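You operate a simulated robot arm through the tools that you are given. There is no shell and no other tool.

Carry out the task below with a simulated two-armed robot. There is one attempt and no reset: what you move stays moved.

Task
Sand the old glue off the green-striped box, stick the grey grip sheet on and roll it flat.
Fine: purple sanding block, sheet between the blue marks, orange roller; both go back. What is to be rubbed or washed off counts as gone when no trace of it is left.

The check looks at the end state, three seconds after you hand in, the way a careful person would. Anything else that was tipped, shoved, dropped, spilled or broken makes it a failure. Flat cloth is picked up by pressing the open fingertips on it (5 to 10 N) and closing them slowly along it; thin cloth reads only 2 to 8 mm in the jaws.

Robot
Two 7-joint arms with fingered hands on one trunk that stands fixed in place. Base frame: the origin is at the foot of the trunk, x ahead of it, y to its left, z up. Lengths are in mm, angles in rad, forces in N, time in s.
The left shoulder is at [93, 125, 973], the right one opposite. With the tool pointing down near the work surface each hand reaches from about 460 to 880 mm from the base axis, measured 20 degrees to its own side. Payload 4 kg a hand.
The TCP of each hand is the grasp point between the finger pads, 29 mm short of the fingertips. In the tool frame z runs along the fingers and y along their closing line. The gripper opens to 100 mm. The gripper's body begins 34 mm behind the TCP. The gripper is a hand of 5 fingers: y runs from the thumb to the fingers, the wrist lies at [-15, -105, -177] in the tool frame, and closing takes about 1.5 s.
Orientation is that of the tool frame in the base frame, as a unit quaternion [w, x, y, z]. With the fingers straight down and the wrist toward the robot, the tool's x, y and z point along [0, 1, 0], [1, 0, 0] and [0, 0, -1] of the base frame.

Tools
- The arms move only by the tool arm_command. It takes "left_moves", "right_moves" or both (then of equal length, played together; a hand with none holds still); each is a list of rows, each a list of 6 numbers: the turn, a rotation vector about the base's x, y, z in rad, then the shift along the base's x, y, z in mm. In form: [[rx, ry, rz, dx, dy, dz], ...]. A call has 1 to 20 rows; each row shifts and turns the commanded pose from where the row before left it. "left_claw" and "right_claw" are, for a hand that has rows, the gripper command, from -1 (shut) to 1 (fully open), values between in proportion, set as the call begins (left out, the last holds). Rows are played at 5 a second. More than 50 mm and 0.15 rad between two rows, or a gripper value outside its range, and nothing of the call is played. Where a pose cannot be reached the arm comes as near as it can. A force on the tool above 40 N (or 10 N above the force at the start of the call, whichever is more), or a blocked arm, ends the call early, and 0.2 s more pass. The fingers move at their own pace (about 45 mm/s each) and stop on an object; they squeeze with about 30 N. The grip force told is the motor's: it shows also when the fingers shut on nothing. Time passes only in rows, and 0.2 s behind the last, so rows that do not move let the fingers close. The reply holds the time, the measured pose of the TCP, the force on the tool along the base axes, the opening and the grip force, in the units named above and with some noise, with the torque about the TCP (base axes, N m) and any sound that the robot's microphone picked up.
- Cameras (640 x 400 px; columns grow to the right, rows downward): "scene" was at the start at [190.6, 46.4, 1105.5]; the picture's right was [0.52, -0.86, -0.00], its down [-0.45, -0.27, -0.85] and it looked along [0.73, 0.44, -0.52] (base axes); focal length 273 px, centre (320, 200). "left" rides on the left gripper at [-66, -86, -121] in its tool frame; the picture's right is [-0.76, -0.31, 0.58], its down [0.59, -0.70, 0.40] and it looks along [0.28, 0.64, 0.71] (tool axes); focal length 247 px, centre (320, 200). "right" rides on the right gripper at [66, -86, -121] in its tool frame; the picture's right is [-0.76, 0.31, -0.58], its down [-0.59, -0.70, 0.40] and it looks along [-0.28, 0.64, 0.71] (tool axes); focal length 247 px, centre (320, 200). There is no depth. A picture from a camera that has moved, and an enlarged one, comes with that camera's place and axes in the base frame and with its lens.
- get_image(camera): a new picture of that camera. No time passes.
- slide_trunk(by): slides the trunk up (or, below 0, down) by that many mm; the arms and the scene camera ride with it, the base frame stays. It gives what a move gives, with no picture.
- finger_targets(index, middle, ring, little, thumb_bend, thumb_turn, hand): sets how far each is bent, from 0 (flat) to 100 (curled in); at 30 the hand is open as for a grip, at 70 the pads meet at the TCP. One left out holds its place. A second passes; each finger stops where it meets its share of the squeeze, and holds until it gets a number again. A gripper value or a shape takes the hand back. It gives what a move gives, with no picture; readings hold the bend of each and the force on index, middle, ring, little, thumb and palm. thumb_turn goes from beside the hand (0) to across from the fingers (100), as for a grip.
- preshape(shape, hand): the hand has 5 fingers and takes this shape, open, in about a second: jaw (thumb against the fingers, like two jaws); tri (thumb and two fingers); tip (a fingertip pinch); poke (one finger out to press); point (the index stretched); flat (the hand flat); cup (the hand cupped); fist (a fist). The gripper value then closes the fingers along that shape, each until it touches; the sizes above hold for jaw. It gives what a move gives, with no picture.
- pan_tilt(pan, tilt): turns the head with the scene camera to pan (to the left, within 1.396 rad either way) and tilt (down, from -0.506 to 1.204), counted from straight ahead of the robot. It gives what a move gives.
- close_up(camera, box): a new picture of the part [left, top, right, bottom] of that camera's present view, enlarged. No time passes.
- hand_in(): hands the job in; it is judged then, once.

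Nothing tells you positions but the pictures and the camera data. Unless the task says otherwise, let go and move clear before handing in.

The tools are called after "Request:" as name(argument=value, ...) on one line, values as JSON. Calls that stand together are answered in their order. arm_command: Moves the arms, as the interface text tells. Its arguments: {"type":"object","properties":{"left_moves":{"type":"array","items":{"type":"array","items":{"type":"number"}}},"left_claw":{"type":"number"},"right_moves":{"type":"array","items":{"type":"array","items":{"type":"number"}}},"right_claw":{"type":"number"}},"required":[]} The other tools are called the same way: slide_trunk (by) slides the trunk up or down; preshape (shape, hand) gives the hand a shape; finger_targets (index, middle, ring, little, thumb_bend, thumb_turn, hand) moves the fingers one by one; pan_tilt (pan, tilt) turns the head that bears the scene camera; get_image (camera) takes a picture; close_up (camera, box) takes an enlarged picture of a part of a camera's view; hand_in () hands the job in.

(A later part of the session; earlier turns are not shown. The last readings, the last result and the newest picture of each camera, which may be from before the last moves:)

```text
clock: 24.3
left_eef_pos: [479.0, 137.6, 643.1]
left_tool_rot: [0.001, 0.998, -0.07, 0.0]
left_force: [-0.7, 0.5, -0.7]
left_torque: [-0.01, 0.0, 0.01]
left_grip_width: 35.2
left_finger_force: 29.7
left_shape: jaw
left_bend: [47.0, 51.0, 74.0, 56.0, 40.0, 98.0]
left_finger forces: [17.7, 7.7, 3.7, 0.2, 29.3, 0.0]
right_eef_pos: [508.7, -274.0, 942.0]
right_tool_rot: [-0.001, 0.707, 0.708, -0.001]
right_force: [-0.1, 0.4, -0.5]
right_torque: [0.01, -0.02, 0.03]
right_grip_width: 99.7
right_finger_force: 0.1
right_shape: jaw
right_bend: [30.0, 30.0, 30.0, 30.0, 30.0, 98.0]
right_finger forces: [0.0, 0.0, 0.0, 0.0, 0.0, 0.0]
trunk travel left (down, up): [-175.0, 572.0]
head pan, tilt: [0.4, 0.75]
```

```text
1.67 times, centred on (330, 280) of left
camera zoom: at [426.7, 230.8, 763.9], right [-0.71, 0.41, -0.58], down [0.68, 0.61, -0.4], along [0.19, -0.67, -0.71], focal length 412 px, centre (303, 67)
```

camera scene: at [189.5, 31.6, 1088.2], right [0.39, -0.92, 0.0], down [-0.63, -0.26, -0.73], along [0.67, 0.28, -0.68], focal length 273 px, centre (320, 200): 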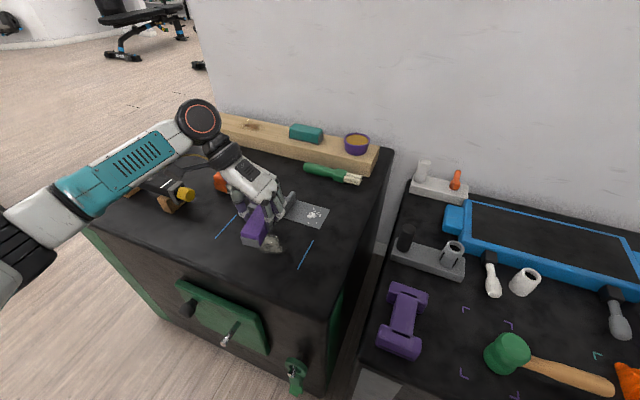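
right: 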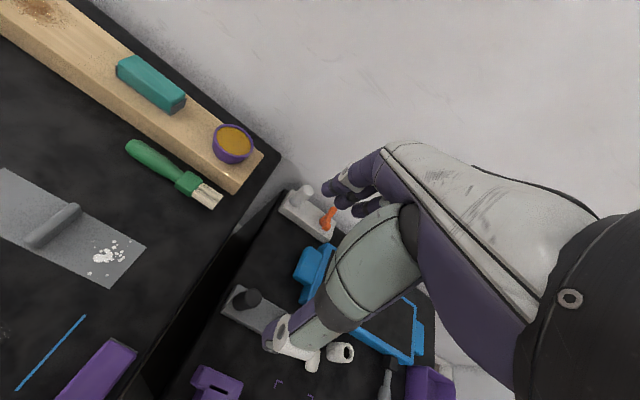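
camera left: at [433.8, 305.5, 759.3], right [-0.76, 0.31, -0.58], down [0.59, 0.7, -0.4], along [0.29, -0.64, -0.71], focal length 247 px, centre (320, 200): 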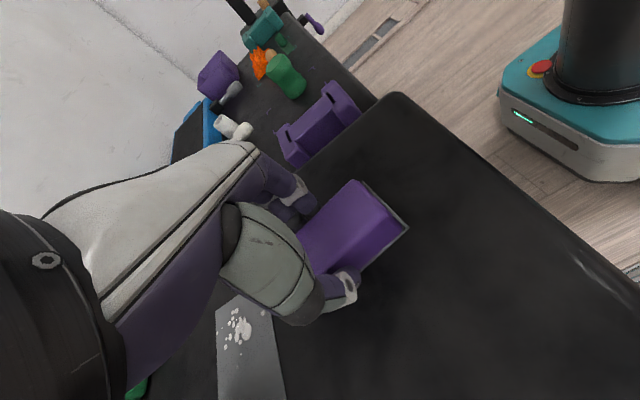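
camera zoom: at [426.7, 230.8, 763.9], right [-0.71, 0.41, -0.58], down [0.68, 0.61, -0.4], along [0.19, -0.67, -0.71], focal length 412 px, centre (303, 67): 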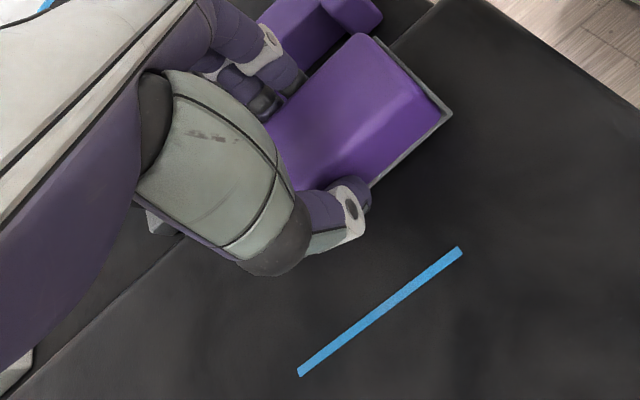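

The pose matches the original view to within a few millimetres. I'll set it down and open.

Request:
arm_command(left_moves=[[0, 0, 0, 0, 0, -2], [0, 0, 0, 0, 0, -1], [0, 0, 0, 0, 0, 0]])

Request:
arm_command(left_moves=[[0, 0, 0, 0, 0, 0], [0, 0, 0, 0, 0, 0], [0, 0, 0, 0, 0, 0], [0, 0, 0, 0, 0, 0], [0, 0, 0, 0, 0, 0], [0, 0, 0, 0, 0, 0], [0, 0, 0, 0, 0, 0], [0, 0, 0, 0, 0, 0]], left_claw=1)

Request:
close_up(camera="scene", box=[270, 180, 390, 310])

```text
clock: 25.1
left_eef_pos: [478.6, 137.9, 639.6]
left_tool_rot: [0.0, 0.998, -0.069, 0.0]
left_force: [-0.5, 0.4, -1.4]
left_torque: [0.02, 0.01, 0.03]
left_grip_width: 35.5
left_finger_force: 30.0
left_shape: jaw
left_bend: [47.0, 51.0, 74.0, 56.0, 40.0, 98.0]
left_finger forces: [17.6, 7.8, 3.7, 0.2, 29.3, 0.1]
right_eef_pos: [508.5, -273.4, 942.1]
right_tool_rot: [-0.001, 0.707, 0.707, 0.0]
right_force: [0.7, -0.6, -0.4]
right_torque: [0.03, -0.02, -0.03]
right_grip_width: 99.8
right_finger_force: 0.0
right_shape: jaw
right_bend: [30.0, 30.0, 30.0, 30.0, 30.0, 98.0]
right_finger forces: [0.0, 0.1, 0.1, 0.1, 0.0, 0.0]
trunk travel left (down, up): [-175.0, 572.0]
head pan, tilt: [0.4, 0.75]
```

```text
clock: 26.9
left_eef_pos: [479.2, 138.6, 640.5]
left_tool_rot: [0.0, 0.998, -0.07, 0.0]
left_force: [-0.4, 0.3, -0.2]
left_torque: [-0.01, -0.04, 0.02]
left_grip_width: 99.8
left_finger_force: 0.1
left_shape: jaw
left_bend: [30.0, 30.0, 30.0, 30.0, 30.0, 98.0]
left_finger forces: [0.1, 0.0, 0.0, 0.1, 0.0, 0.0]
right_eef_pos: [509.2, -274.1, 942.0]
right_tool_rot: [0.0, 0.706, 0.708, 0.0]
right_force: [0.2, -0.4, 0.2]
right_torque: [0.0, 0.0, -0.02]
right_grip_width: 99.8
right_finger_force: 0.1
right_shape: jaw
right_bend: [30.0, 30.0, 30.0, 30.0, 30.0, 98.0]
right_finger forces: [0.0, 0.0, 0.1, 0.0, 0.0, 0.1]
trunk travel left (down, up): [-175.0, 572.0]
head pan, tilt: [0.4, 0.75]
```

```text
3.08 times, centred on (330, 245) of scene
camera zoom: at [190.0, 32.0, 1088.1], right [0.39, -0.92, 0.0], down [-0.63, -0.27, -0.73], along [0.67, 0.28, -0.68], focal length 840 px, centre (289, 62)
```

zoom: 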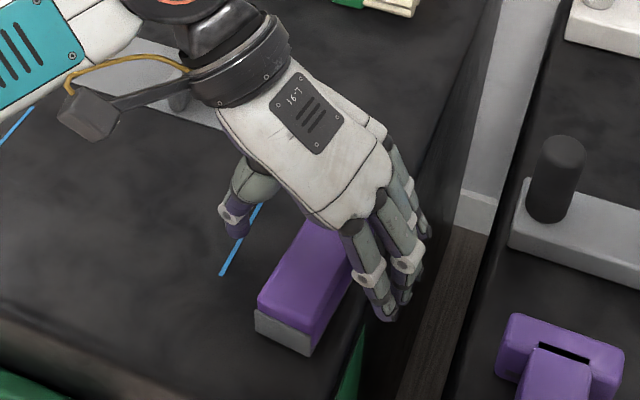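

The block is released in its place. I'll go straight up, then move over the sheet's tab, which I put at about (609.5, 293.5) with its top near z = 635, aligned with the sheet's yaw.

Request:
arm_command(left_moves=[[0, 0, 0, 0, 0, 20], [0, 0, 0, 0, 0, 40], [0, 0, 0, 0, 0, 40], [0, 0, 0.086, 26, 31, 5], [0, 0, 0.086, 26, 31, 5], [0, 0, 0, 26, 31, 5], [0, 0, 0, 26, 31, 5], [0, 0, 0, 26, 31, 0], [0, 0, 0, 0, 0, 0]], left_claw=1)

Request:
get_image(camera="scene")

Request:
get_image(camera="left")

```text
clock: 28.9
left_eef_pos: [608.2, 292.9, 759.3]
left_tool_rot: [0.0, 1.0, 0.017, 0.0]
left_force: [-0.3, 0.0, 0.6]
left_torque: [0.01, 0.03, 0.01]
left_grip_width: 99.8
left_finger_force: 0.1
left_shape: jaw
left_bend: [30.0, 30.0, 30.0, 30.0, 30.0, 98.0]
left_finger forces: [0.0, 0.0, 0.1, 0.0, 0.0, 0.0]
right_eef_pos: [509.6, -273.6, 941.9]
right_tool_rot: [-0.001, 0.708, 0.707, -0.001]
right_force: [0.4, -0.4, 0.2]
right_torque: [0.01, 0.03, -0.02]
right_grip_width: 99.8
right_finger_force: 0.1
right_shape: jaw
right_bend: [30.0, 30.0, 30.0, 30.0, 30.0, 98.0]
right_finger forces: [0.0, 0.0, 0.0, 0.0, 0.0, 0.1]
trunk travel left (down, up): [-175.0, 572.0]
head pan, tilt: [0.4, 0.75]
```

```text
taken
camera scene: at [190.1, 32.1, 1088.1], right [0.39, -0.92, 0.0], down [-0.63, -0.27, -0.73], along [0.67, 0.28, -0.68], focal length 273 px, centre (320, 200)
```

scene: 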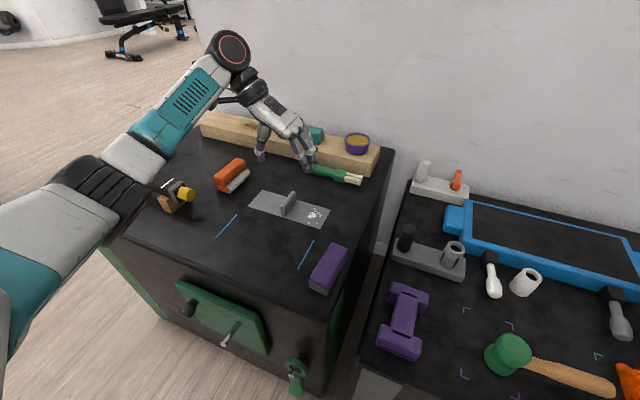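

```text
taken
camera left: at [541.2, 375.0, 880.1], right [-0.77, 0.28, -0.58], down [0.57, 0.72, -0.4], along [0.3, -0.63, -0.71], focal length 247 px, centre (320, 200)
```

left: 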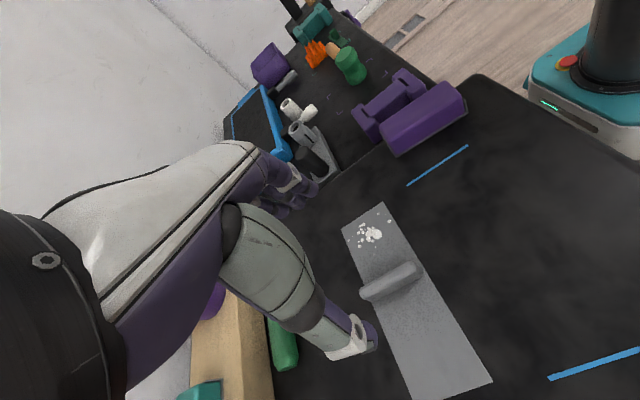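

The view is clear here. I'll inspect the sanded area and the tab in detail.

Request:
close_up(camera="left", box=[440, 120, 640, 380])

Request:
close_up(camera="scene", box=[205, 180, 355, 300])

Request:
close_up(camera="left", box=[330, 190, 510, 400])

```text
1.54 times, centred on (540, 250) of left
camera zoom: at [541.2, 375.0, 880.1], right [-0.77, 0.28, -0.58], down [0.57, 0.72, -0.4], along [0.3, -0.63, -0.71], focal length 380 px, centre (-18, 123)
```

zoom: 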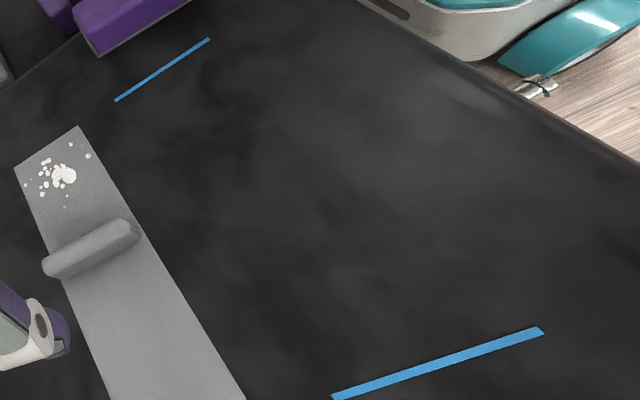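

```text
3.33 times, centred on (280, 240) of scene
camera zoom: at [190.1, 32.1, 1088.1], right [0.39, -0.92, 0.0], down [-0.63, -0.27, -0.73], along [0.67, 0.28, -0.68], focal length 910 px, centre (453, 67)
```

zoom: 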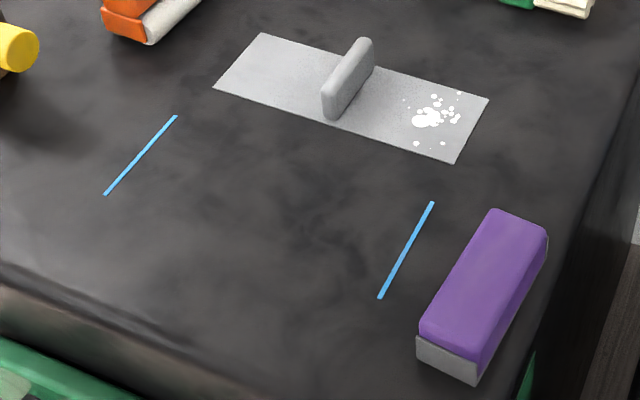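

```text
1.90 times, centred on (420, 295) of left
camera zoom: at [541.2, 375.0, 880.1], right [-0.77, 0.28, -0.58], down [0.57, 0.72, -0.4], along [0.3, -0.63, -0.71], focal length 470 px, centre (130, 19)
```

zoom: 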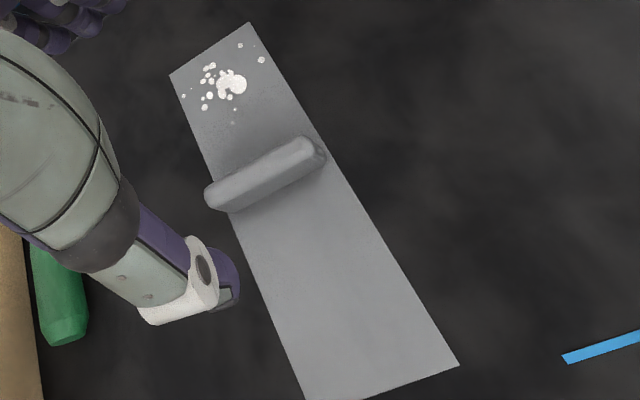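

The sanded area is clean from both views. The sheet measures about 198 × 70 mm, centred at (610.4, 293.5) with yaw ≈ 0.01. I'll go down so the fingers straddle the tab, with the tips about 8 mm above the sheet.

Request:
arm_command(left_moves=[[0, 0, -0.024, 1.2, 0.8, -40], [0, 0, 0, 0, 0, -40], [0, 0, 0, 0, 0, -25], [0, 0, 0, 0, 0, -11], [0, 0, 0, 0, 0, 0]], left_claw=1)

Request:
close_up(camera="scene", box=[205, 160, 365, 280])

Request:
get_image(camera="left")

```text
clock: 30.1
left_eef_pos: [609.7, 295.2, 644.0]
left_tool_rot: [0.0, 1.0, 0.004, 0.0]
left_force: [-0.1, 0.1, -0.2]
left_torque: [0.0, -0.02, 0.01]
left_grip_width: 99.9
left_finger_force: 0.1
left_shape: jaw
left_bend: [30.0, 30.0, 30.0, 30.0, 30.0, 98.0]
left_finger forces: [0.0, 0.0, 0.0, 0.1, 0.1, 0.0]
right_eef_pos: [508.4, -273.5, 941.9]
right_tool_rot: [0.0, 0.707, 0.707, -0.001]
right_force: [0.0, -0.2, 0.5]
right_torque: [0.02, 0.0, 0.01]
right_grip_width: 99.9
right_finger_force: 0.1
right_shape: jaw
right_bend: [30.0, 30.0, 30.0, 30.0, 30.0, 98.0]
right_finger forces: [0.0, 0.1, 0.0, 0.0, 0.1, 0.1]
trunk travel left (down, up): [-175.0, 572.0]
head pan, tilt: [0.4, 0.75]
```

```text
3.33 times, centred on (285, 220) of scene
camera zoom: at [190.0, 32.0, 1088.1], right [0.39, -0.92, 0.0], down [-0.63, -0.27, -0.73], along [0.67, 0.28, -0.68], focal length 910 px, centre (437, 133)
```

zoom: 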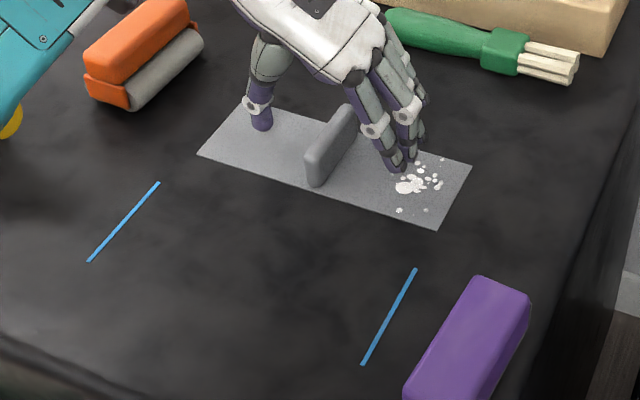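

```text
taken
camera left: at [544.0, 378.6, 764.4], right [-0.76, 0.3, -0.58], down [0.58, 0.71, -0.4], along [0.29, -0.64, -0.71], focal length 247 px, centre (320, 200)
```

left: 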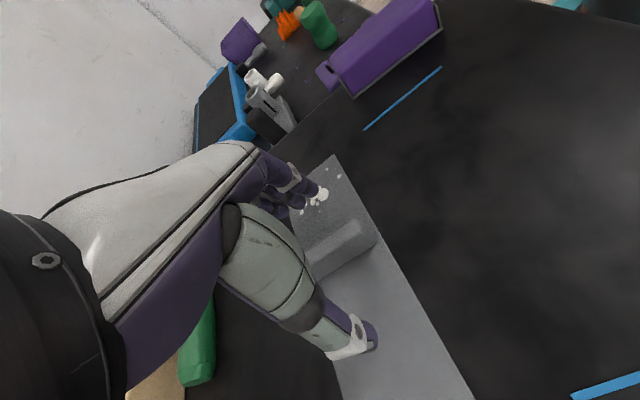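

The fingers straddle the tab and nothing is touching, so I'll close on it.

Request:
arm_command(left_moves=[[0, 0, 0, 0, -0.5, 0], [0, 0, 0, 0, 0, 0], [0, 0, 0, 0, 0, 0], [0, 0, 0, 0, 0, 0], [0, 0, 0, 0, 0, 0], [0, 0, 0, 0, 0, 0], [0, 0, 0, 0, 0, 0], [0, 0, 0, 0, 0, 0], [0, 0, 0, 0, 0, 0], [0, 0, 0, 0, 0, 0]], left_claw=-1)

Request:
close_up(camera="scene", box=[205, 160, 365, 280])

Request:
get_image(camera="left")

```text
clock: 32.3
left_eef_pos: [608.8, 293.4, 644.9]
left_tool_rot: [0.001, 1.0, 0.004, 0.0]
left_force: [-0.1, -0.8, 1.0]
left_torque: [-0.04, 0.02, -0.01]
left_grip_width: 8.4
left_finger_force: 29.9
left_shape: jaw
left_bend: [67.0, 66.0, 71.0, 70.0, 72.0, 100.0]
left_finger forces: [16.9, 7.4, 2.6, 0.0, 26.9, 0.1]
right_eef_pos: [509.6, -275.0, 943.0]
right_tool_rot: [0.0, 0.707, 0.707, 0.0]
right_force: [0.2, -0.2, -0.1]
right_torque: [0.02, 0.0, -0.02]
right_grip_width: 99.9
right_finger_force: 0.1
right_shape: jaw
right_bend: [30.0, 30.0, 30.0, 30.0, 30.0, 98.0]
right_finger forces: [0.0, 0.0, 0.0, 0.0, 0.1, 0.1]
trunk travel left (down, up): [-175.0, 572.0]
head pan, tilt: [0.4, 0.75]
```

```text
3.33 times, centred on (285, 220) of scene
camera zoom: at [190.0, 32.0, 1088.1], right [0.39, -0.92, 0.0], down [-0.63, -0.27, -0.73], along [0.67, 0.28, -0.68], focal length 910 px, centre (437, 133)
```

zoom: 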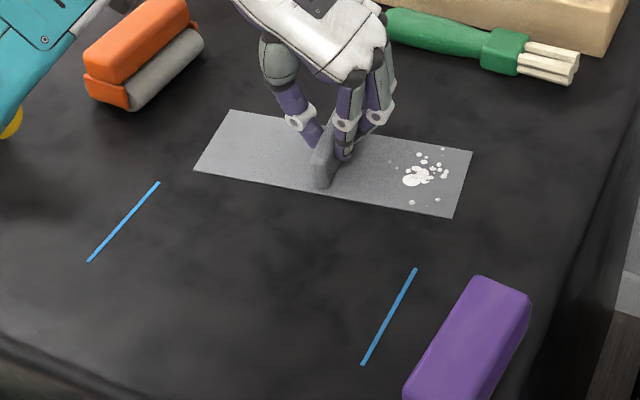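

```text
taken
camera left: at [544.0, 377.6, 764.9], right [-0.76, 0.3, -0.58], down [0.58, 0.71, -0.4], along [0.29, -0.64, -0.71], focal length 247 px, centre (320, 200)
```

left: 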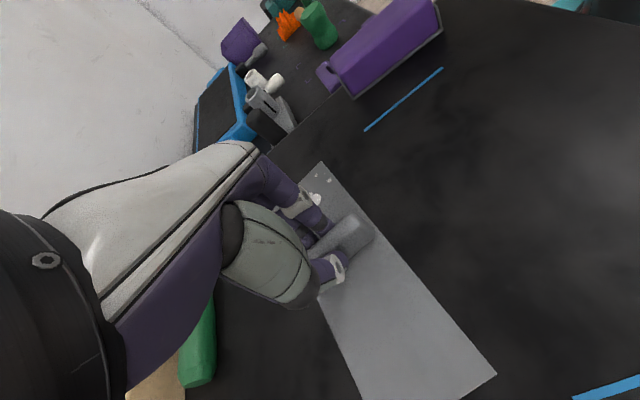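

The tab is gripped, but closing turned the sheet by about +0.16 rad, which I'll correct in the air. First I'll lift a little and check that it hangs level.

Request:
arm_command(left_moves=[[0, 0, 0, 0, 0, 5], [0, 0, 0, 0, 0, 10], [0, 0, 0, 0, 0, 15], [0, 0, 0, 0, 0, 0], [0, 0, 0, 0, 0, 0]])

Request:
close_up(camera="scene", box=[205, 160, 365, 280])

Request:
get_image(camera="left")

```text
clock: 33.5
left_eef_pos: [609.4, 292.7, 674.3]
left_tool_rot: [0.0, 1.0, 0.004, 0.0]
left_force: [-0.2, 0.9, -0.3]
left_torque: [0.01, -0.01, -0.01]
left_grip_width: 8.6
left_finger_force: 30.2
left_shape: jaw
left_bend: [66.0, 66.0, 71.0, 70.0, 72.0, 100.0]
left_finger forces: [17.4, 7.3, 2.6, 0.0, 27.2, 0.0]
right_eef_pos: [508.0, -273.4, 941.0]
right_tool_rot: [0.001, 0.707, 0.707, -0.001]
right_force: [-0.5, 0.4, 0.5]
right_torque: [0.0, 0.0, -0.01]
right_grip_width: 100.0
right_finger_force: 0.1
right_shape: jaw
right_bend: [30.0, 30.0, 30.0, 30.0, 30.0, 98.0]
right_finger forces: [0.0, 0.1, 0.1, 0.0, 0.1, 0.0]
trunk travel left (down, up): [-175.0, 572.0]
head pan, tilt: [0.4, 0.75]
```

```text
3.33 times, centred on (285, 220) of scene
camera zoom: at [190.1, 32.0, 1088.1], right [0.39, -0.92, 0.0], down [-0.63, -0.27, -0.73], along [0.67, 0.28, -0.68], focal length 910 px, centre (437, 133)
```

zoom: 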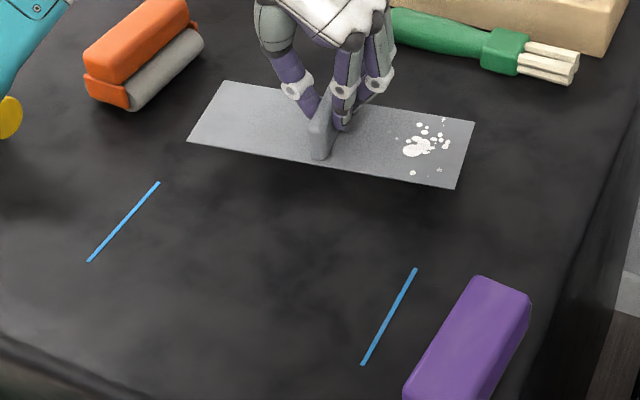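

```text
taken
camera left: at [544.4, 376.8, 795.0], right [-0.76, 0.3, -0.58], down [0.58, 0.71, -0.4], along [0.29, -0.64, -0.71], focal length 247 px, centre (320, 200)
```

left: 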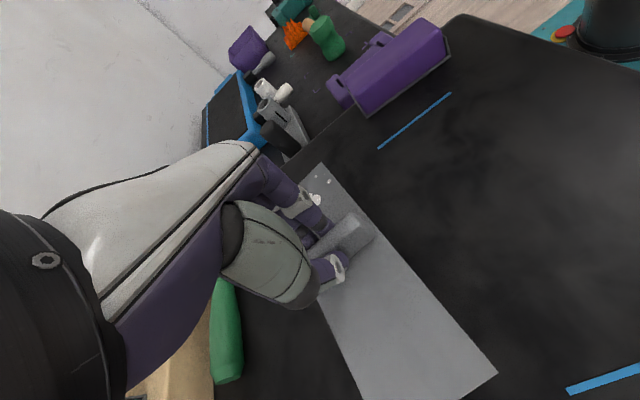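

The sheet hangs level, centred under the TCP with yaw +0.162. I'll turn it back and carry it over the target, centred at about (499, 298).

Request:
arm_command(left_moves=[[0, 0, -0.054, -15, 1, 0], [0, 0, -0.054, -20, 1, 0], [0, 0, -0.054, -25, 1, 0], [0, 0, 0, -25, 1, 0], [0, 0, 0, -15, 1, 0], [0, 0, 0, -10.2, 1, 0], [0, 0, 0, 0, 0, -10], [0, 0, 0, 0, 0, 0]])

Request:
close_up(camera="scene", box=[205, 160, 365, 280])

Request:
get_image(camera="left")

```text
clock: 35.3
left_eef_pos: [499.8, 300.2, 663.6]
left_tool_rot: [0.0, 0.997, -0.075, 0.0]
left_force: [0.1, -0.8, -0.4]
left_torque: [-0.03, -0.03, 0.01]
left_grip_width: 8.6
left_finger_force: 30.4
left_shape: jaw
left_bend: [66.0, 66.0, 71.0, 70.0, 72.0, 100.0]
left_finger forces: [17.4, 7.2, 2.5, 0.0, 27.1, 0.0]
right_eef_pos: [509.2, -273.7, 942.1]
right_tool_rot: [0.0, 0.708, 0.707, 0.001]
right_force: [1.0, 0.8, 0.2]
right_torque: [0.02, -0.01, 0.01]
right_grip_width: 99.6
right_finger_force: 0.0
right_shape: jaw
right_bend: [30.0, 30.0, 30.0, 30.0, 30.0, 98.0]
right_finger forces: [0.0, 0.0, 0.0, 0.1, 0.1, 0.0]
trunk travel left (down, up): [-175.0, 572.0]
head pan, tilt: [0.4, 0.75]
```

```text
3.33 times, centred on (285, 220) of scene
camera zoom: at [190.0, 32.0, 1088.1], right [0.39, -0.92, 0.0], down [-0.63, -0.27, -0.73], along [0.67, 0.28, -0.68], focal length 910 px, centre (437, 133)
```

zoom: 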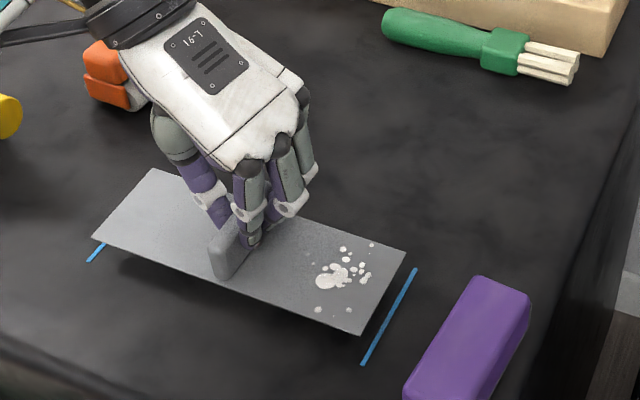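

```text
taken
camera left: at [448.3, 392.7, 784.9], right [-0.7, 0.42, -0.58], down [0.69, 0.61, -0.4], along [0.18, -0.68, -0.71], focal length 247 px, centre (320, 200)
```

left: 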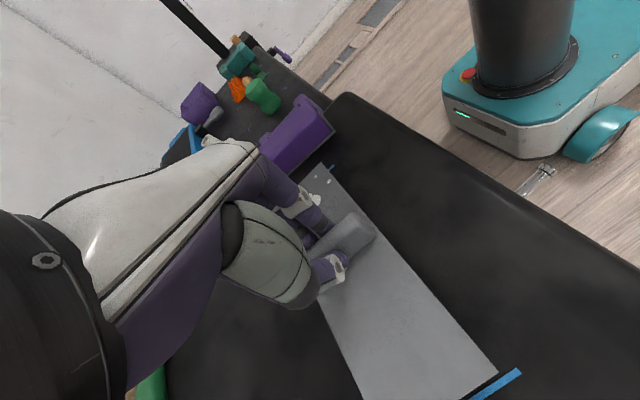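

The held sheet projects to centre (499.9, 298.5) with yaw ≈ 0, so it's between the marks. I'll lower it to contact and press lightly.

Request:
arm_command(left_moves=[[0, 0, 0, -0.5, 0, -10], [0, 0, 0, 0, 0, -6], [0, 0, 0, 0, 0, -2], [0, 0, 0, 0, 0, -1], [0, 0, 0, 0, 0, 0]])

Request:
close_up(camera="scene", box=[205, 160, 365, 280])

```text
clock: 36.5
left_eef_pos: [499.0, 300.8, 645.5]
left_tool_rot: [0.001, 0.997, -0.077, 0.0]
left_force: [-0.2, 0.6, -1.6]
left_torque: [-0.06, -0.01, -0.03]
left_grip_width: 8.4
left_finger_force: 29.9
left_shape: jaw
left_bend: [66.0, 66.0, 71.0, 70.0, 72.0, 100.0]
left_finger forces: [17.5, 7.2, 2.5, 0.0, 27.0, 0.0]
right_eef_pos: [509.0, -274.1, 942.9]
right_tool_rot: [0.001, 0.707, 0.707, 0.0]
right_force: [0.8, 0.7, -0.5]
right_torque: [-0.02, 0.0, -0.01]
right_grip_width: 99.6
right_finger_force: 0.0
right_shape: jaw
right_bend: [30.0, 30.0, 30.0, 30.0, 30.0, 98.0]
right_finger forces: [0.0, 0.0, 0.0, 0.0, 0.0, 0.0]
trunk travel left (down, up): [-175.0, 572.0]
head pan, tilt: [0.4, 0.75]
```

```text
3.33 times, centred on (285, 220) of scene
camera zoom: at [190.0, 32.0, 1088.1], right [0.39, -0.92, 0.0], down [-0.63, -0.27, -0.73], along [0.67, 0.28, -0.68], focal length 910 px, centre (437, 133)
```

zoom: 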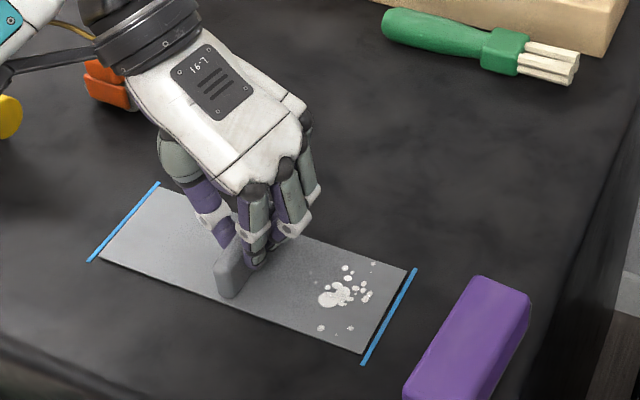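

Request:
close_up(camera="scene", box=[220, 200, 270, 235])

Request:
close_up(camera="scene", box=[280, 220, 330, 275])

Request:
get_image(camera="left")

```text
11.43 times, centred on (245, 218) of scene
camera zoom: at [190.0, 32.0, 1088.1], right [0.39, -0.92, 0.0], down [-0.63, -0.27, -0.73], along [0.67, 0.28, -0.68], focal length 3121 px, centre (1177, 0)
```

zoom: 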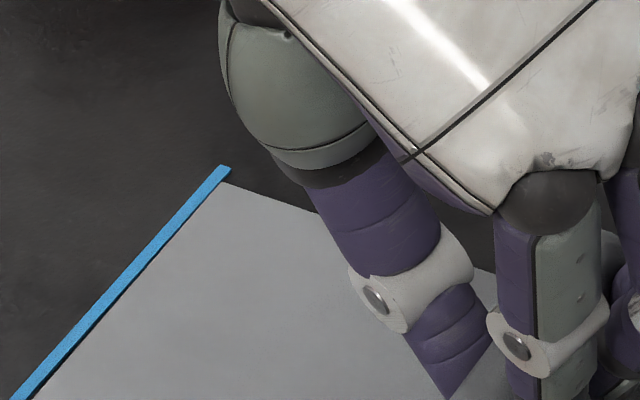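

```text
7.27 times, centred on (305, 248) of scene
camera zoom: at [190.0, 32.0, 1088.1], right [0.39, -0.92, 0.0], down [-0.63, -0.27, -0.73], along [0.67, 0.28, -0.68], focal length 1986 px, centre (429, -146)
```

zoom: 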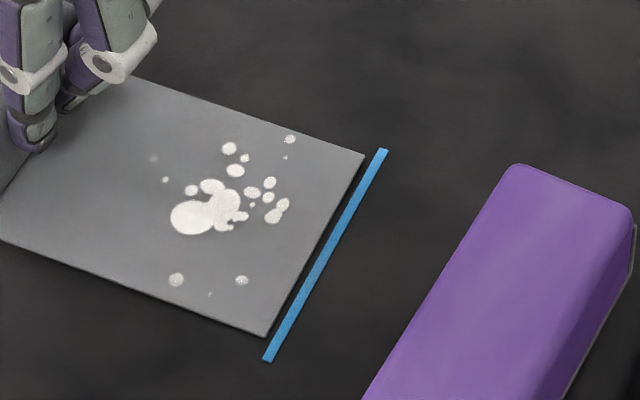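

```text
taken
camera left: at [447.7, 392.5, 766.1], right [-0.7, 0.42, -0.58], down [0.69, 0.61, -0.4], along [0.18, -0.68, -0.71], focal length 247 px, centre (320, 200)
```

left: 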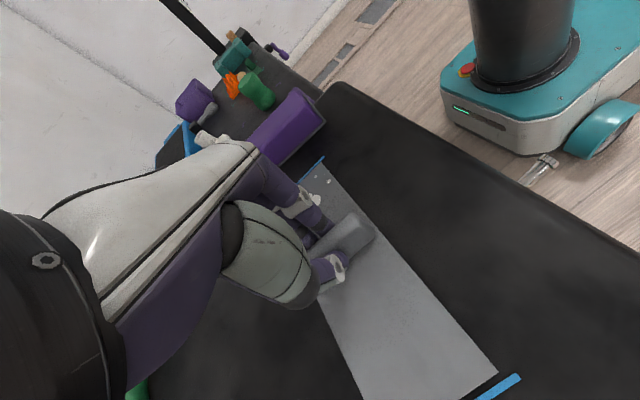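

The sheet hovers about 1–2 mm above the top, with slightly less clearance at the left mark and a tiny yaw left over. I'll trim that and press it down.

Request:
arm_command(left_moves=[[0, 0, -0.018, 0, -1, 0], [0, 0, 0, 0, 0, 0], [0, 0, 0, 0, 0, -1], [0, 0, 0, 0, 0, -1], [0, 0, 0, 0, 0, 0]])

Request:
close_up(camera="scene", box=[220, 200, 270, 235])

Request:
close_up(camera="scene", box=[280, 220, 330, 275])

```text
clock: 37.7
left_eef_pos: [498.5, 298.7, 643.2]
left_tool_rot: [-0.001, 0.996, -0.085, 0.0]
left_force: [1.2, 0.4, 4.6]
left_torque: [-0.01, 0.04, 0.0]
left_grip_width: 8.2
left_finger_force: 30.2
left_shape: jaw
left_bend: [67.0, 66.0, 71.0, 70.0, 72.0, 100.0]
left_finger forces: [17.5, 7.4, 2.6, 0.0, 28.2, 0.0]
right_eef_pos: [508.8, -273.1, 942.3]
right_tool_rot: [0.0, 0.707, 0.707, 0.0]
right_force: [-1.1, -0.3, 0.0]
right_torque: [0.0, -0.01, 0.0]
right_grip_width: 99.7
right_finger_force: 0.1
right_shape: jaw
right_bend: [30.0, 30.0, 30.0, 30.0, 30.0, 98.0]
right_finger forces: [0.0, 0.1, 0.1, 0.1, 0.0, 0.1]
trunk travel left (down, up): [-175.0, 572.0]
head pan, tilt: [0.4, 0.75]
```

```text
11.43 times, centred on (245, 218) of scene
camera zoom: at [189.8, 31.9, 1088.2], right [0.39, -0.92, 0.0], down [-0.63, -0.27, -0.73], along [0.67, 0.28, -0.68], focal length 3121 px, centre (1177, 0)
```

zoom: 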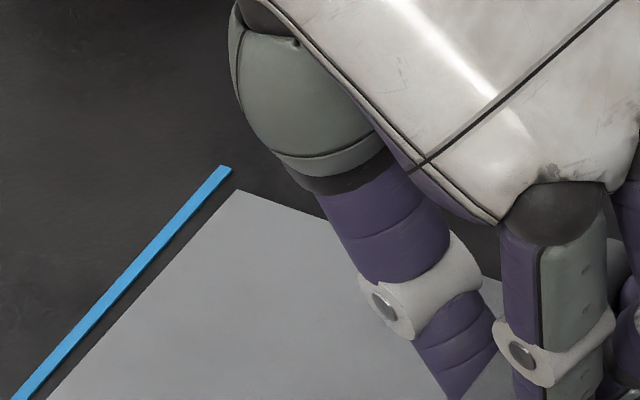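

```text
7.27 times, centred on (305, 248) of scene
camera zoom: at [189.8, 31.9, 1088.2], right [0.39, -0.92, 0.0], down [-0.63, -0.27, -0.73], along [0.67, 0.28, -0.68], focal length 1986 px, centre (429, -146)
```

zoom: 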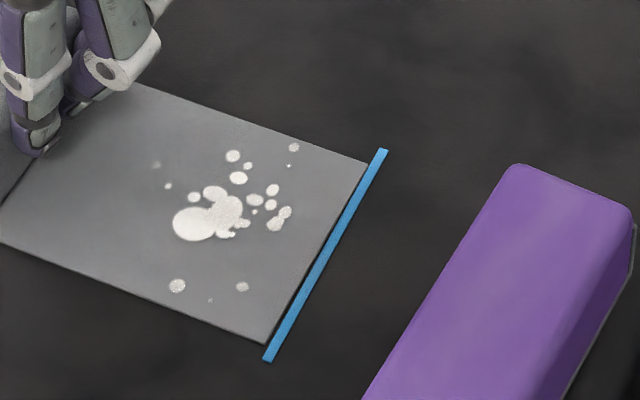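

The sheet now lies between the marks with about 2–3 mm of clearance each side and 4.6 N of contact. I'll press a touch more to make it stick, then let go of the tab.

Request:
arm_command(left_moves=[[0, 0, 0, 0, 0, -1], [0, 0, 0, 0, 0, -1], [0, 0, 0, 0, 0, 0], [0, 0, 0, 0, 0, 0], [0, 0, 0, 0, 0, 0]])

Request:
arm_command(left_moves=[[0, 0, 0, 0, 0, 1], [0, 0, 0, 0, 0, 1], [0, 0, 0, 0, 0, 0], [0, 0, 0, 0, 0, 0], [0, 0, 0, 0, 0, 0], [0, 0, 0, 0, 0, 0], [0, 0, 0, 0, 0, 0], [0, 0, 0, 0, 0, 0], [0, 0, 0, 0, 0, 0], [0, 0, 0, 0, 0, 0]], left_claw=1)

Request:
close_up(camera="scene", box=[205, 160, 365, 280])

```text
clock: 38.9
left_eef_pos: [499.8, 297.2, 643.2]
left_tool_rot: [0.001, 0.996, -0.085, 0.002]
left_force: [2.8, -0.2, 20.4]
left_torque: [-0.04, -0.05, -0.03]
left_grip_width: 9.0
left_finger_force: 30.1
left_shape: jaw
left_bend: [67.0, 66.0, 71.0, 70.0, 72.0, 100.0]
left_finger forces: [19.1, 9.3, 3.0, 0.1, 31.2, 0.1]
right_eef_pos: [507.5, -273.9, 942.7]
right_tool_rot: [0.001, 0.707, 0.707, 0.0]
right_force: [0.2, -0.2, 0.7]
right_torque: [0.01, 0.0, 0.01]
right_grip_width: 100.2
right_finger_force: 0.0
right_shape: jaw
right_bend: [30.0, 30.0, 30.0, 30.0, 30.0, 98.0]
right_finger forces: [0.1, 0.1, 0.1, 0.1, 0.0, 0.0]
trunk travel left (down, up): [-175.0, 572.0]
head pan, tilt: [0.4, 0.75]
```

```text
clock: 41.1
left_eef_pos: [499.1, 298.5, 643.0]
left_tool_rot: [0.0, 0.996, -0.085, 0.0]
left_force: [0.2, -0.6, -0.3]
left_torque: [-0.02, 0.01, 0.02]
left_grip_width: 99.9
left_finger_force: 0.1
left_shape: jaw
left_bend: [30.0, 30.0, 30.0, 30.0, 30.0, 98.0]
left_finger forces: [0.1, 0.0, 0.0, 0.0, 0.0, 0.0]
right_eef_pos: [508.1, -273.8, 942.2]
right_tool_rot: [-0.001, 0.707, 0.708, 0.0]
right_force: [-0.1, -0.3, 0.3]
right_torque: [-0.02, -0.04, -0.01]
right_grip_width: 99.9
right_finger_force: 0.0
right_shape: jaw
right_bend: [30.0, 30.0, 30.0, 30.0, 30.0, 98.0]
right_finger forces: [0.0, 0.1, 0.0, 0.0, 0.0, 0.0]
trunk travel left (down, up): [-175.0, 572.0]
head pan, tilt: [0.4, 0.75]
```

```text
3.33 times, centred on (285, 220) of scene
camera zoom: at [190.0, 32.0, 1088.1], right [0.39, -0.92, 0.0], down [-0.63, -0.27, -0.73], along [0.67, 0.28, -0.68], focal length 910 px, centre (437, 133)
```

zoom: 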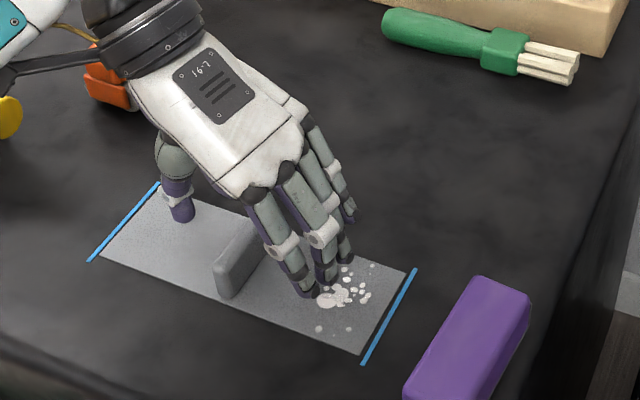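

The sheet is placed and released. I'll go straight up and toward the roller, checking whether I can reach it in this orientation.

Request:
arm_command(left_moves=[[0, 0, 0, 0, 0, 20], [0, 0, 0, 0, 0, 40], [0, 0, 0, 0, 0, 40], [0, 0, 0, 0, 0, 40], [0, 0, 0.085, 28, 36, 0], [0, 0, 0.085, 28, 36, 0], [0, 0, 0, 28, 36, 0], [0, 0, 0, 28, 36, 0], [0, 0, 0, 28, 36, 0], [0, 0, 0, 0, 0, 0], [0, 0, 0, 0, 0, 0]], left_claw=1)

Request:
get_image(camera="scene")

Request:
get_image(camera="left")

```text
clock: 43.5
left_eef_pos: [619.0, 471.6, 786.6]
left_tool_rot: [0.0, 1.0, 0.0, -0.001]
left_force: [0.0, 0.3, 0.1]
left_torque: [0.02, 0.01, -0.03]
left_grip_width: 100.1
left_finger_force: 0.1
left_shape: jaw
left_bend: [30.0, 30.0, 30.0, 30.0, 30.0, 98.0]
left_finger forces: [0.1, 0.0, 0.1, 0.0, 0.0, 0.0]
left hand out of reach, approached as far as the arm can: row 9
right_eef_pos: [508.5, -273.5, 942.6]
right_tool_rot: [0.0, 0.707, 0.707, 0.0]
right_force: [0.4, -0.5, -1.3]
right_torque: [-0.01, 0.03, 0.01]
right_grip_width: 99.8
right_finger_force: 0.2
right_shape: jaw
right_bend: [30.0, 30.0, 30.0, 30.0, 30.0, 98.0]
right_finger forces: [0.1, 0.1, 0.0, 0.1, 0.1, 0.0]
trunk travel left (down, up): [-175.0, 572.0]
head pan, tilt: [0.4, 0.75]
```

```text
taken
camera scene: at [190.4, 32.6, 1088.1], right [0.39, -0.92, 0.0], down [-0.63, -0.27, -0.73], along [0.67, 0.28, -0.68], focal length 273 px, centre (320, 200)
```

scene: 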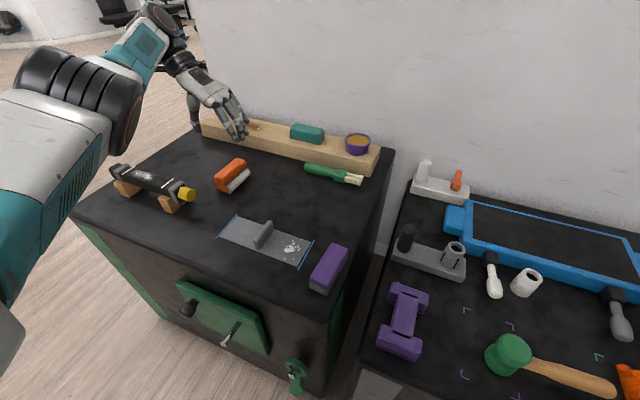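

```text
taken
camera left: at [554.1, 556.2, 907.3], right [-0.76, 0.31, -0.58], down [0.59, 0.7, -0.4], along [0.28, -0.64, -0.71], focal length 247 px, centre (320, 200)
```

left: 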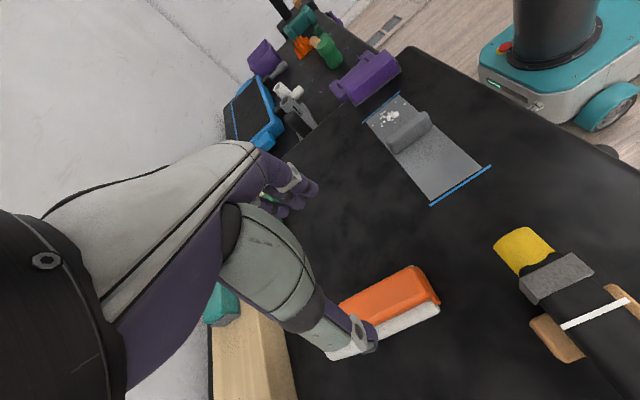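

In this orientation the arm's limit is about x = 619 at the roller. I'll measure the roller's exact pose before choosing how to approach it.

Request:
close_up(camera="left", box=[310, 240, 470, 380])

Request:
close_up(camera="scene", box=[200, 145, 270, 200])

Request:
close_up(camera="scene", box=[205, 190, 335, 290])

```text
2.86 times, centred on (390, 310) of left
camera zoom: at [554.1, 556.2, 907.3], right [-0.76, 0.31, -0.58], down [0.59, 0.7, -0.4], along [0.28, -0.64, -0.71], focal length 706 px, centre (120, -114)
```

zoom: 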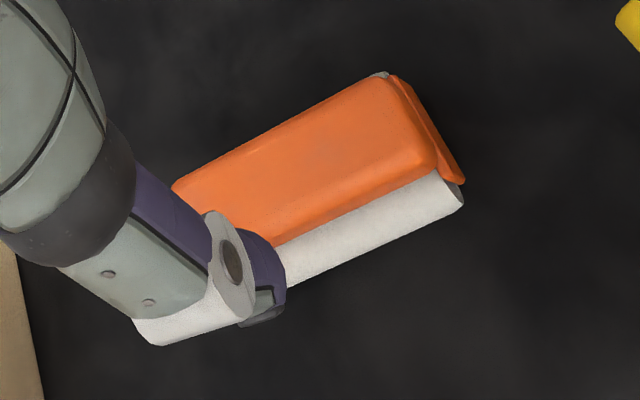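

```text
7.27 times, centred on (235, 172) of scene
camera zoom: at [190.4, 32.6, 1088.1], right [0.39, -0.92, 0.0], down [-0.63, -0.27, -0.73], along [0.67, 0.28, -0.68], focal length 1986 px, centre (938, 400)
```

zoom: 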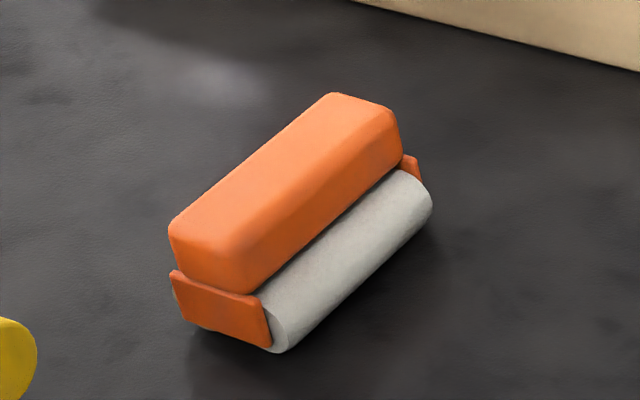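

```text
4.00 times, centred on (270, 240) of scene
camera zoom: at [190.4, 32.6, 1088.1], right [0.39, -0.92, 0.0], down [-0.63, -0.27, -0.73], along [0.67, 0.28, -0.68], focal length 1092 px, centre (520, 40)
```

zoom: 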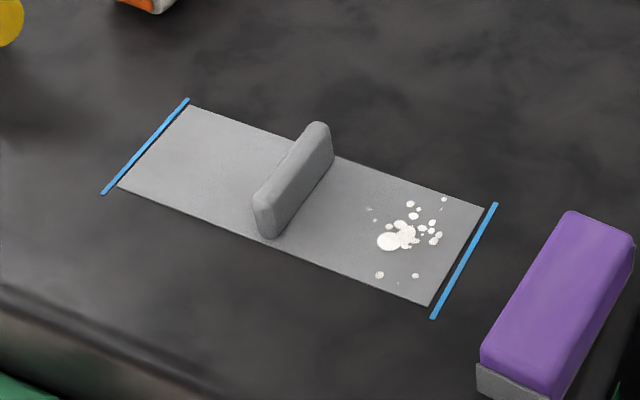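

The sheet lies flat between the marks. The roller handle spans x 592–686 and y 467–495, with its top at z ≈ 656 and its centre near (639.5, 480.5). That centre can't be reached with the wrist on the left, so I'll swing the hand round in yaw, backing off as I go, and test the opposite orientation with the wrist on the right.

Request:
arm_command(left_moves=[[0, 0, 0.1428, -9, -3, 0], [0, 0, 0.1428, -9, -3, 0], [0, 0, 0.1428, -9, -3, 0], [0, 0, 0.1428, -9, -3, 0], [0, 0, 0.1428, -9, -3, 0], [0, 0, 0.1428, -9, -3, 0], [0, 0, 0.1428, -9, -3, 0], [0, 0, 0.1428, -9, -3, 0], [0, 0, 0.1428, -9, -3, 0], [0, 0, 0.1428, -9, -3, 0], [0, 0, 0.1428, -9, -3, 0]], left_claw=1)

```text
clock: 45.9
left_eef_pos: [518.3, 437.1, 786.9]
left_tool_rot: [0.0, 0.707, 0.707, -0.001]
left_force: [0.2, 0.3, -0.1]
left_torque: [-0.01, -0.01, -0.02]
left_grip_width: 99.9
left_finger_force: 0.0
left_shape: jaw
left_bend: [30.0, 30.0, 30.0, 30.0, 30.0, 98.0]
left_finger forces: [0.0, 0.0, 0.1, 0.0, 0.0, 0.1]
right_eef_pos: [509.1, -274.1, 942.6]
right_tool_rot: [0.0, 0.707, 0.707, 0.0]
right_force: [-0.5, 0.9, 0.1]
right_torque: [-0.02, 0.0, 0.01]
right_grip_width: 99.8
right_finger_force: 0.1
right_shape: jaw
right_bend: [30.0, 30.0, 30.0, 30.0, 30.0, 98.0]
right_finger forces: [0.1, 0.1, 0.0, 0.1, 0.0, 0.0]
trunk travel left (down, up): [-175.0, 572.0]
head pan, tilt: [0.4, 0.75]
```

The commanded pose is consistent. I'll keep turning toward +90° and move over the roller at a safe height.

Request:
arm_command(left_moves=[[0, 0, 0.14, 8, 0, 0], [0, 0, 0.14, 8, 0, 0], [0, 0, 0.14, 8, 0, 0], [0, 0, 0.14, 8, 0, 0], [0, 0, 0.14, 8, 3, 0], [0, 0, 0.14, 8, 3, 0], [0, 0, 0.14, 8, 4, 0], [0, 0, 0.14, 8, 4, 0], [0, 0, 0.14, 8, 4, 0], [0, 0, 0.14, 8, 4, 0], [0, 0, 0.14, 8, 4, 0]], left_claw=1)

Request:
get_image(camera="scene")

```text
clock: 48.3
left_eef_pos: [606.1, 465.0, 787.4]
left_tool_rot: [0.0, 0.014, 1.0, 0.0]
left_force: [-0.1, 0.7, 0.0]
left_torque: [0.03, -0.01, 0.02]
left_grip_width: 100.0
left_finger_force: 0.1
left_shape: jaw
left_bend: [30.0, 30.0, 30.0, 30.0, 30.0, 98.0]
left_finger forces: [0.1, 0.0, 0.0, 0.0, 0.1, 0.0]
right_eef_pos: [509.7, -272.9, 940.5]
right_tool_rot: [-0.001, 0.707, 0.707, 0.0]
right_force: [-0.5, -0.2, -0.6]
right_torque: [-0.02, 0.03, -0.02]
right_grip_width: 99.8
right_finger_force: 0.1
right_shape: jaw
right_bend: [30.0, 30.0, 30.0, 30.0, 30.0, 98.0]
right_finger forces: [0.0, 0.0, 0.0, 0.0, 0.0, 0.0]
trunk travel left (down, up): [-175.0, 572.0]
head pan, tilt: [0.4, 0.75]
```

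```text
taken
camera scene: at [190.1, 32.0, 1088.1], right [0.39, -0.92, 0.0], down [-0.63, -0.27, -0.73], along [0.67, 0.28, -0.68], focal length 273 px, centre (320, 200)
```

scene: 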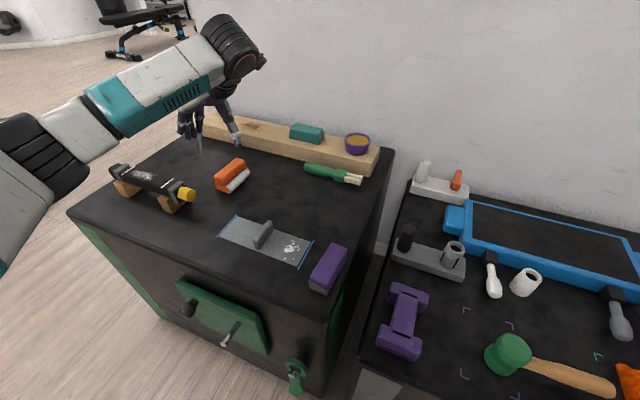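

Fully reachable. I'll move over the roller's centre and check with the wrist camera.

Request:
arm_command(left_moves=[[0, 0, 0, 11, 5, -10], [0, 0, 0, 11, 5, -10], [0, 0, 0, 11.5, 5.5, -10], [0, 0, 0, 0, 0, 0]], left_claw=1)

Request:
get_image(camera="left")

Request:
close_up(camera="scene", box=[160, 80, 290, 220])

```text
clock: 49.3
left_eef_pos: [638.5, 478.5, 757.3]
left_tool_rot: [0.0, 0.015, 1.0, 0.0]
left_force: [0.3, -0.9, 0.8]
left_torque: [-0.02, -0.03, 0.02]
left_grip_width: 100.1
left_finger_force: 0.0
left_shape: jaw
left_bend: [30.0, 30.0, 30.0, 30.0, 30.0, 98.0]
left_finger forces: [0.1, 0.0, 0.0, 0.1, 0.1, 0.1]
right_eef_pos: [509.2, -272.8, 941.2]
right_tool_rot: [-0.001, 0.707, 0.707, 0.0]
right_force: [-0.3, 0.1, -0.9]
right_torque: [0.01, -0.01, 0.01]
right_grip_width: 99.9
right_finger_force: 0.2
right_shape: jaw
right_bend: [30.0, 30.0, 30.0, 30.0, 30.0, 98.0]
right_finger forces: [0.0, 0.0, 0.0, 0.1, 0.0, 0.1]
trunk travel left (down, up): [-175.0, 572.0]
head pan, tilt: [0.4, 0.75]
```

```text
taken
camera left: at [702.8, 390.5, 877.4], right [0.75, -0.33, -0.58], down [-0.61, -0.68, -0.4], along [-0.26, 0.65, -0.71], focal length 247 px, centre (320, 200)
```

left: 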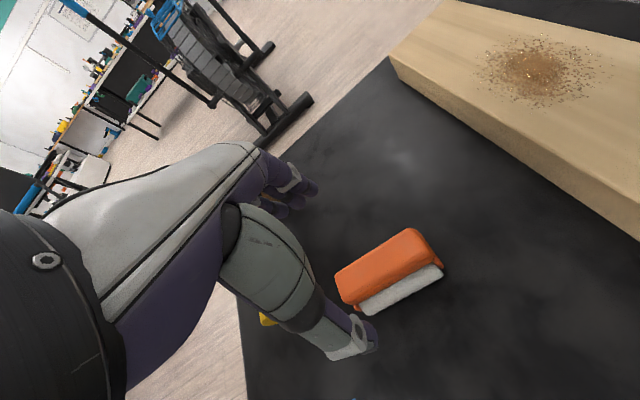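

```text
2.86 times, centred on (225, 150) of scene
camera zoom: at [190.2, 32.0, 1088.1], right [0.39, -0.92, 0.0], down [-0.63, -0.27, -0.73], along [0.67, 0.28, -0.68], focal length 780 px, centre (591, 343)
```

zoom: 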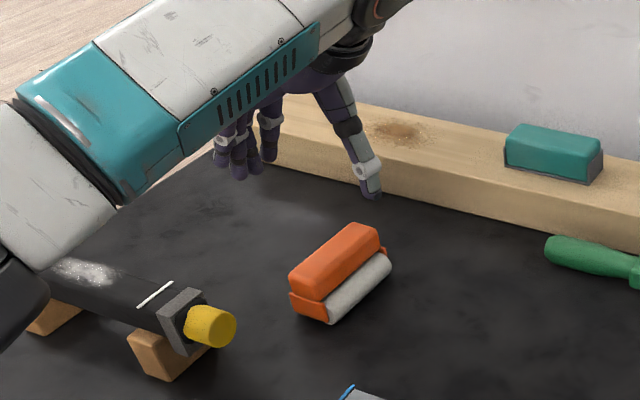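

Request:
close_up(camera="left", box=[300, 200, 480, 340])

Request:
pan_tilt(pan=0.75, tilt=0.65)

Request:
get_image(camera="scene")

```text
2.86 times, centred on (390, 270) of left
camera zoom: at [702.8, 390.5, 877.4], right [0.75, -0.33, -0.58], down [-0.61, -0.68, -0.4], along [-0.26, 0.65, -0.71], focal length 706 px, centre (120, 0)
```

zoom: 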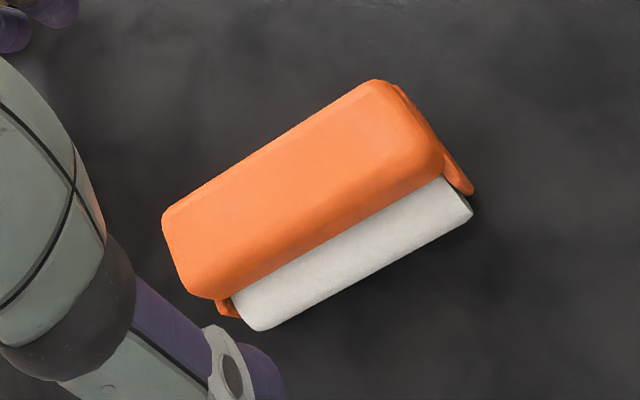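

```text
clock: 50.2
left_eef_pos: [638.6, 478.7, 756.2]
left_tool_rot: [0.001, 0.016, 1.0, 0.0]
left_force: [-0.1, 0.0, 0.7]
left_torque: [-0.01, -0.01, -0.01]
left_grip_width: 100.1
left_finger_force: 0.0
left_shape: jaw
left_bend: [30.0, 30.0, 30.0, 30.0, 30.0, 98.0]
left_finger forces: [0.0, 0.0, 0.0, 0.1, 0.1, 0.0]
right_eef_pos: [508.2, -274.5, 942.2]
right_tool_rot: [0.0, 0.708, 0.707, -0.001]
right_force: [0.8, 0.3, 0.7]
right_torque: [0.01, -0.02, 0.04]
right_grip_width: 100.1
right_finger_force: 0.0
right_shape: jaw
right_bend: [30.0, 30.0, 30.0, 30.0, 30.0, 98.0]
right_finger forces: [0.0, 0.0, 0.1, 0.1, 0.0, 0.0]
trunk travel left (down, up): [-175.0, 572.0]
head pan, tilt: [0.75, 0.649]
```

```text
taken
camera scene: at [177.3, 58.8, 1096.5], right [0.68, -0.73, 0.0], down [-0.44, -0.41, -0.8], along [0.58, 0.54, -0.61], focal length 273 px, centre (320, 200)
```

scene: 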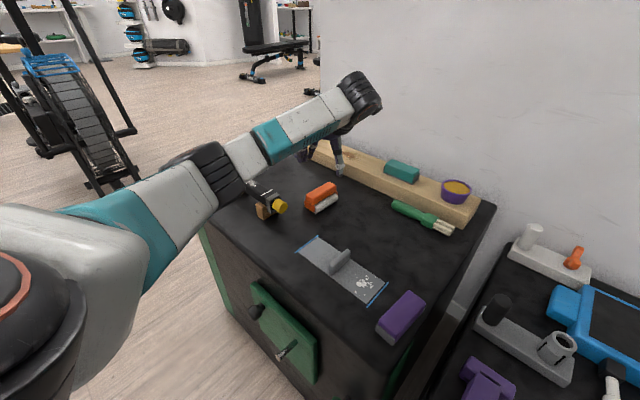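

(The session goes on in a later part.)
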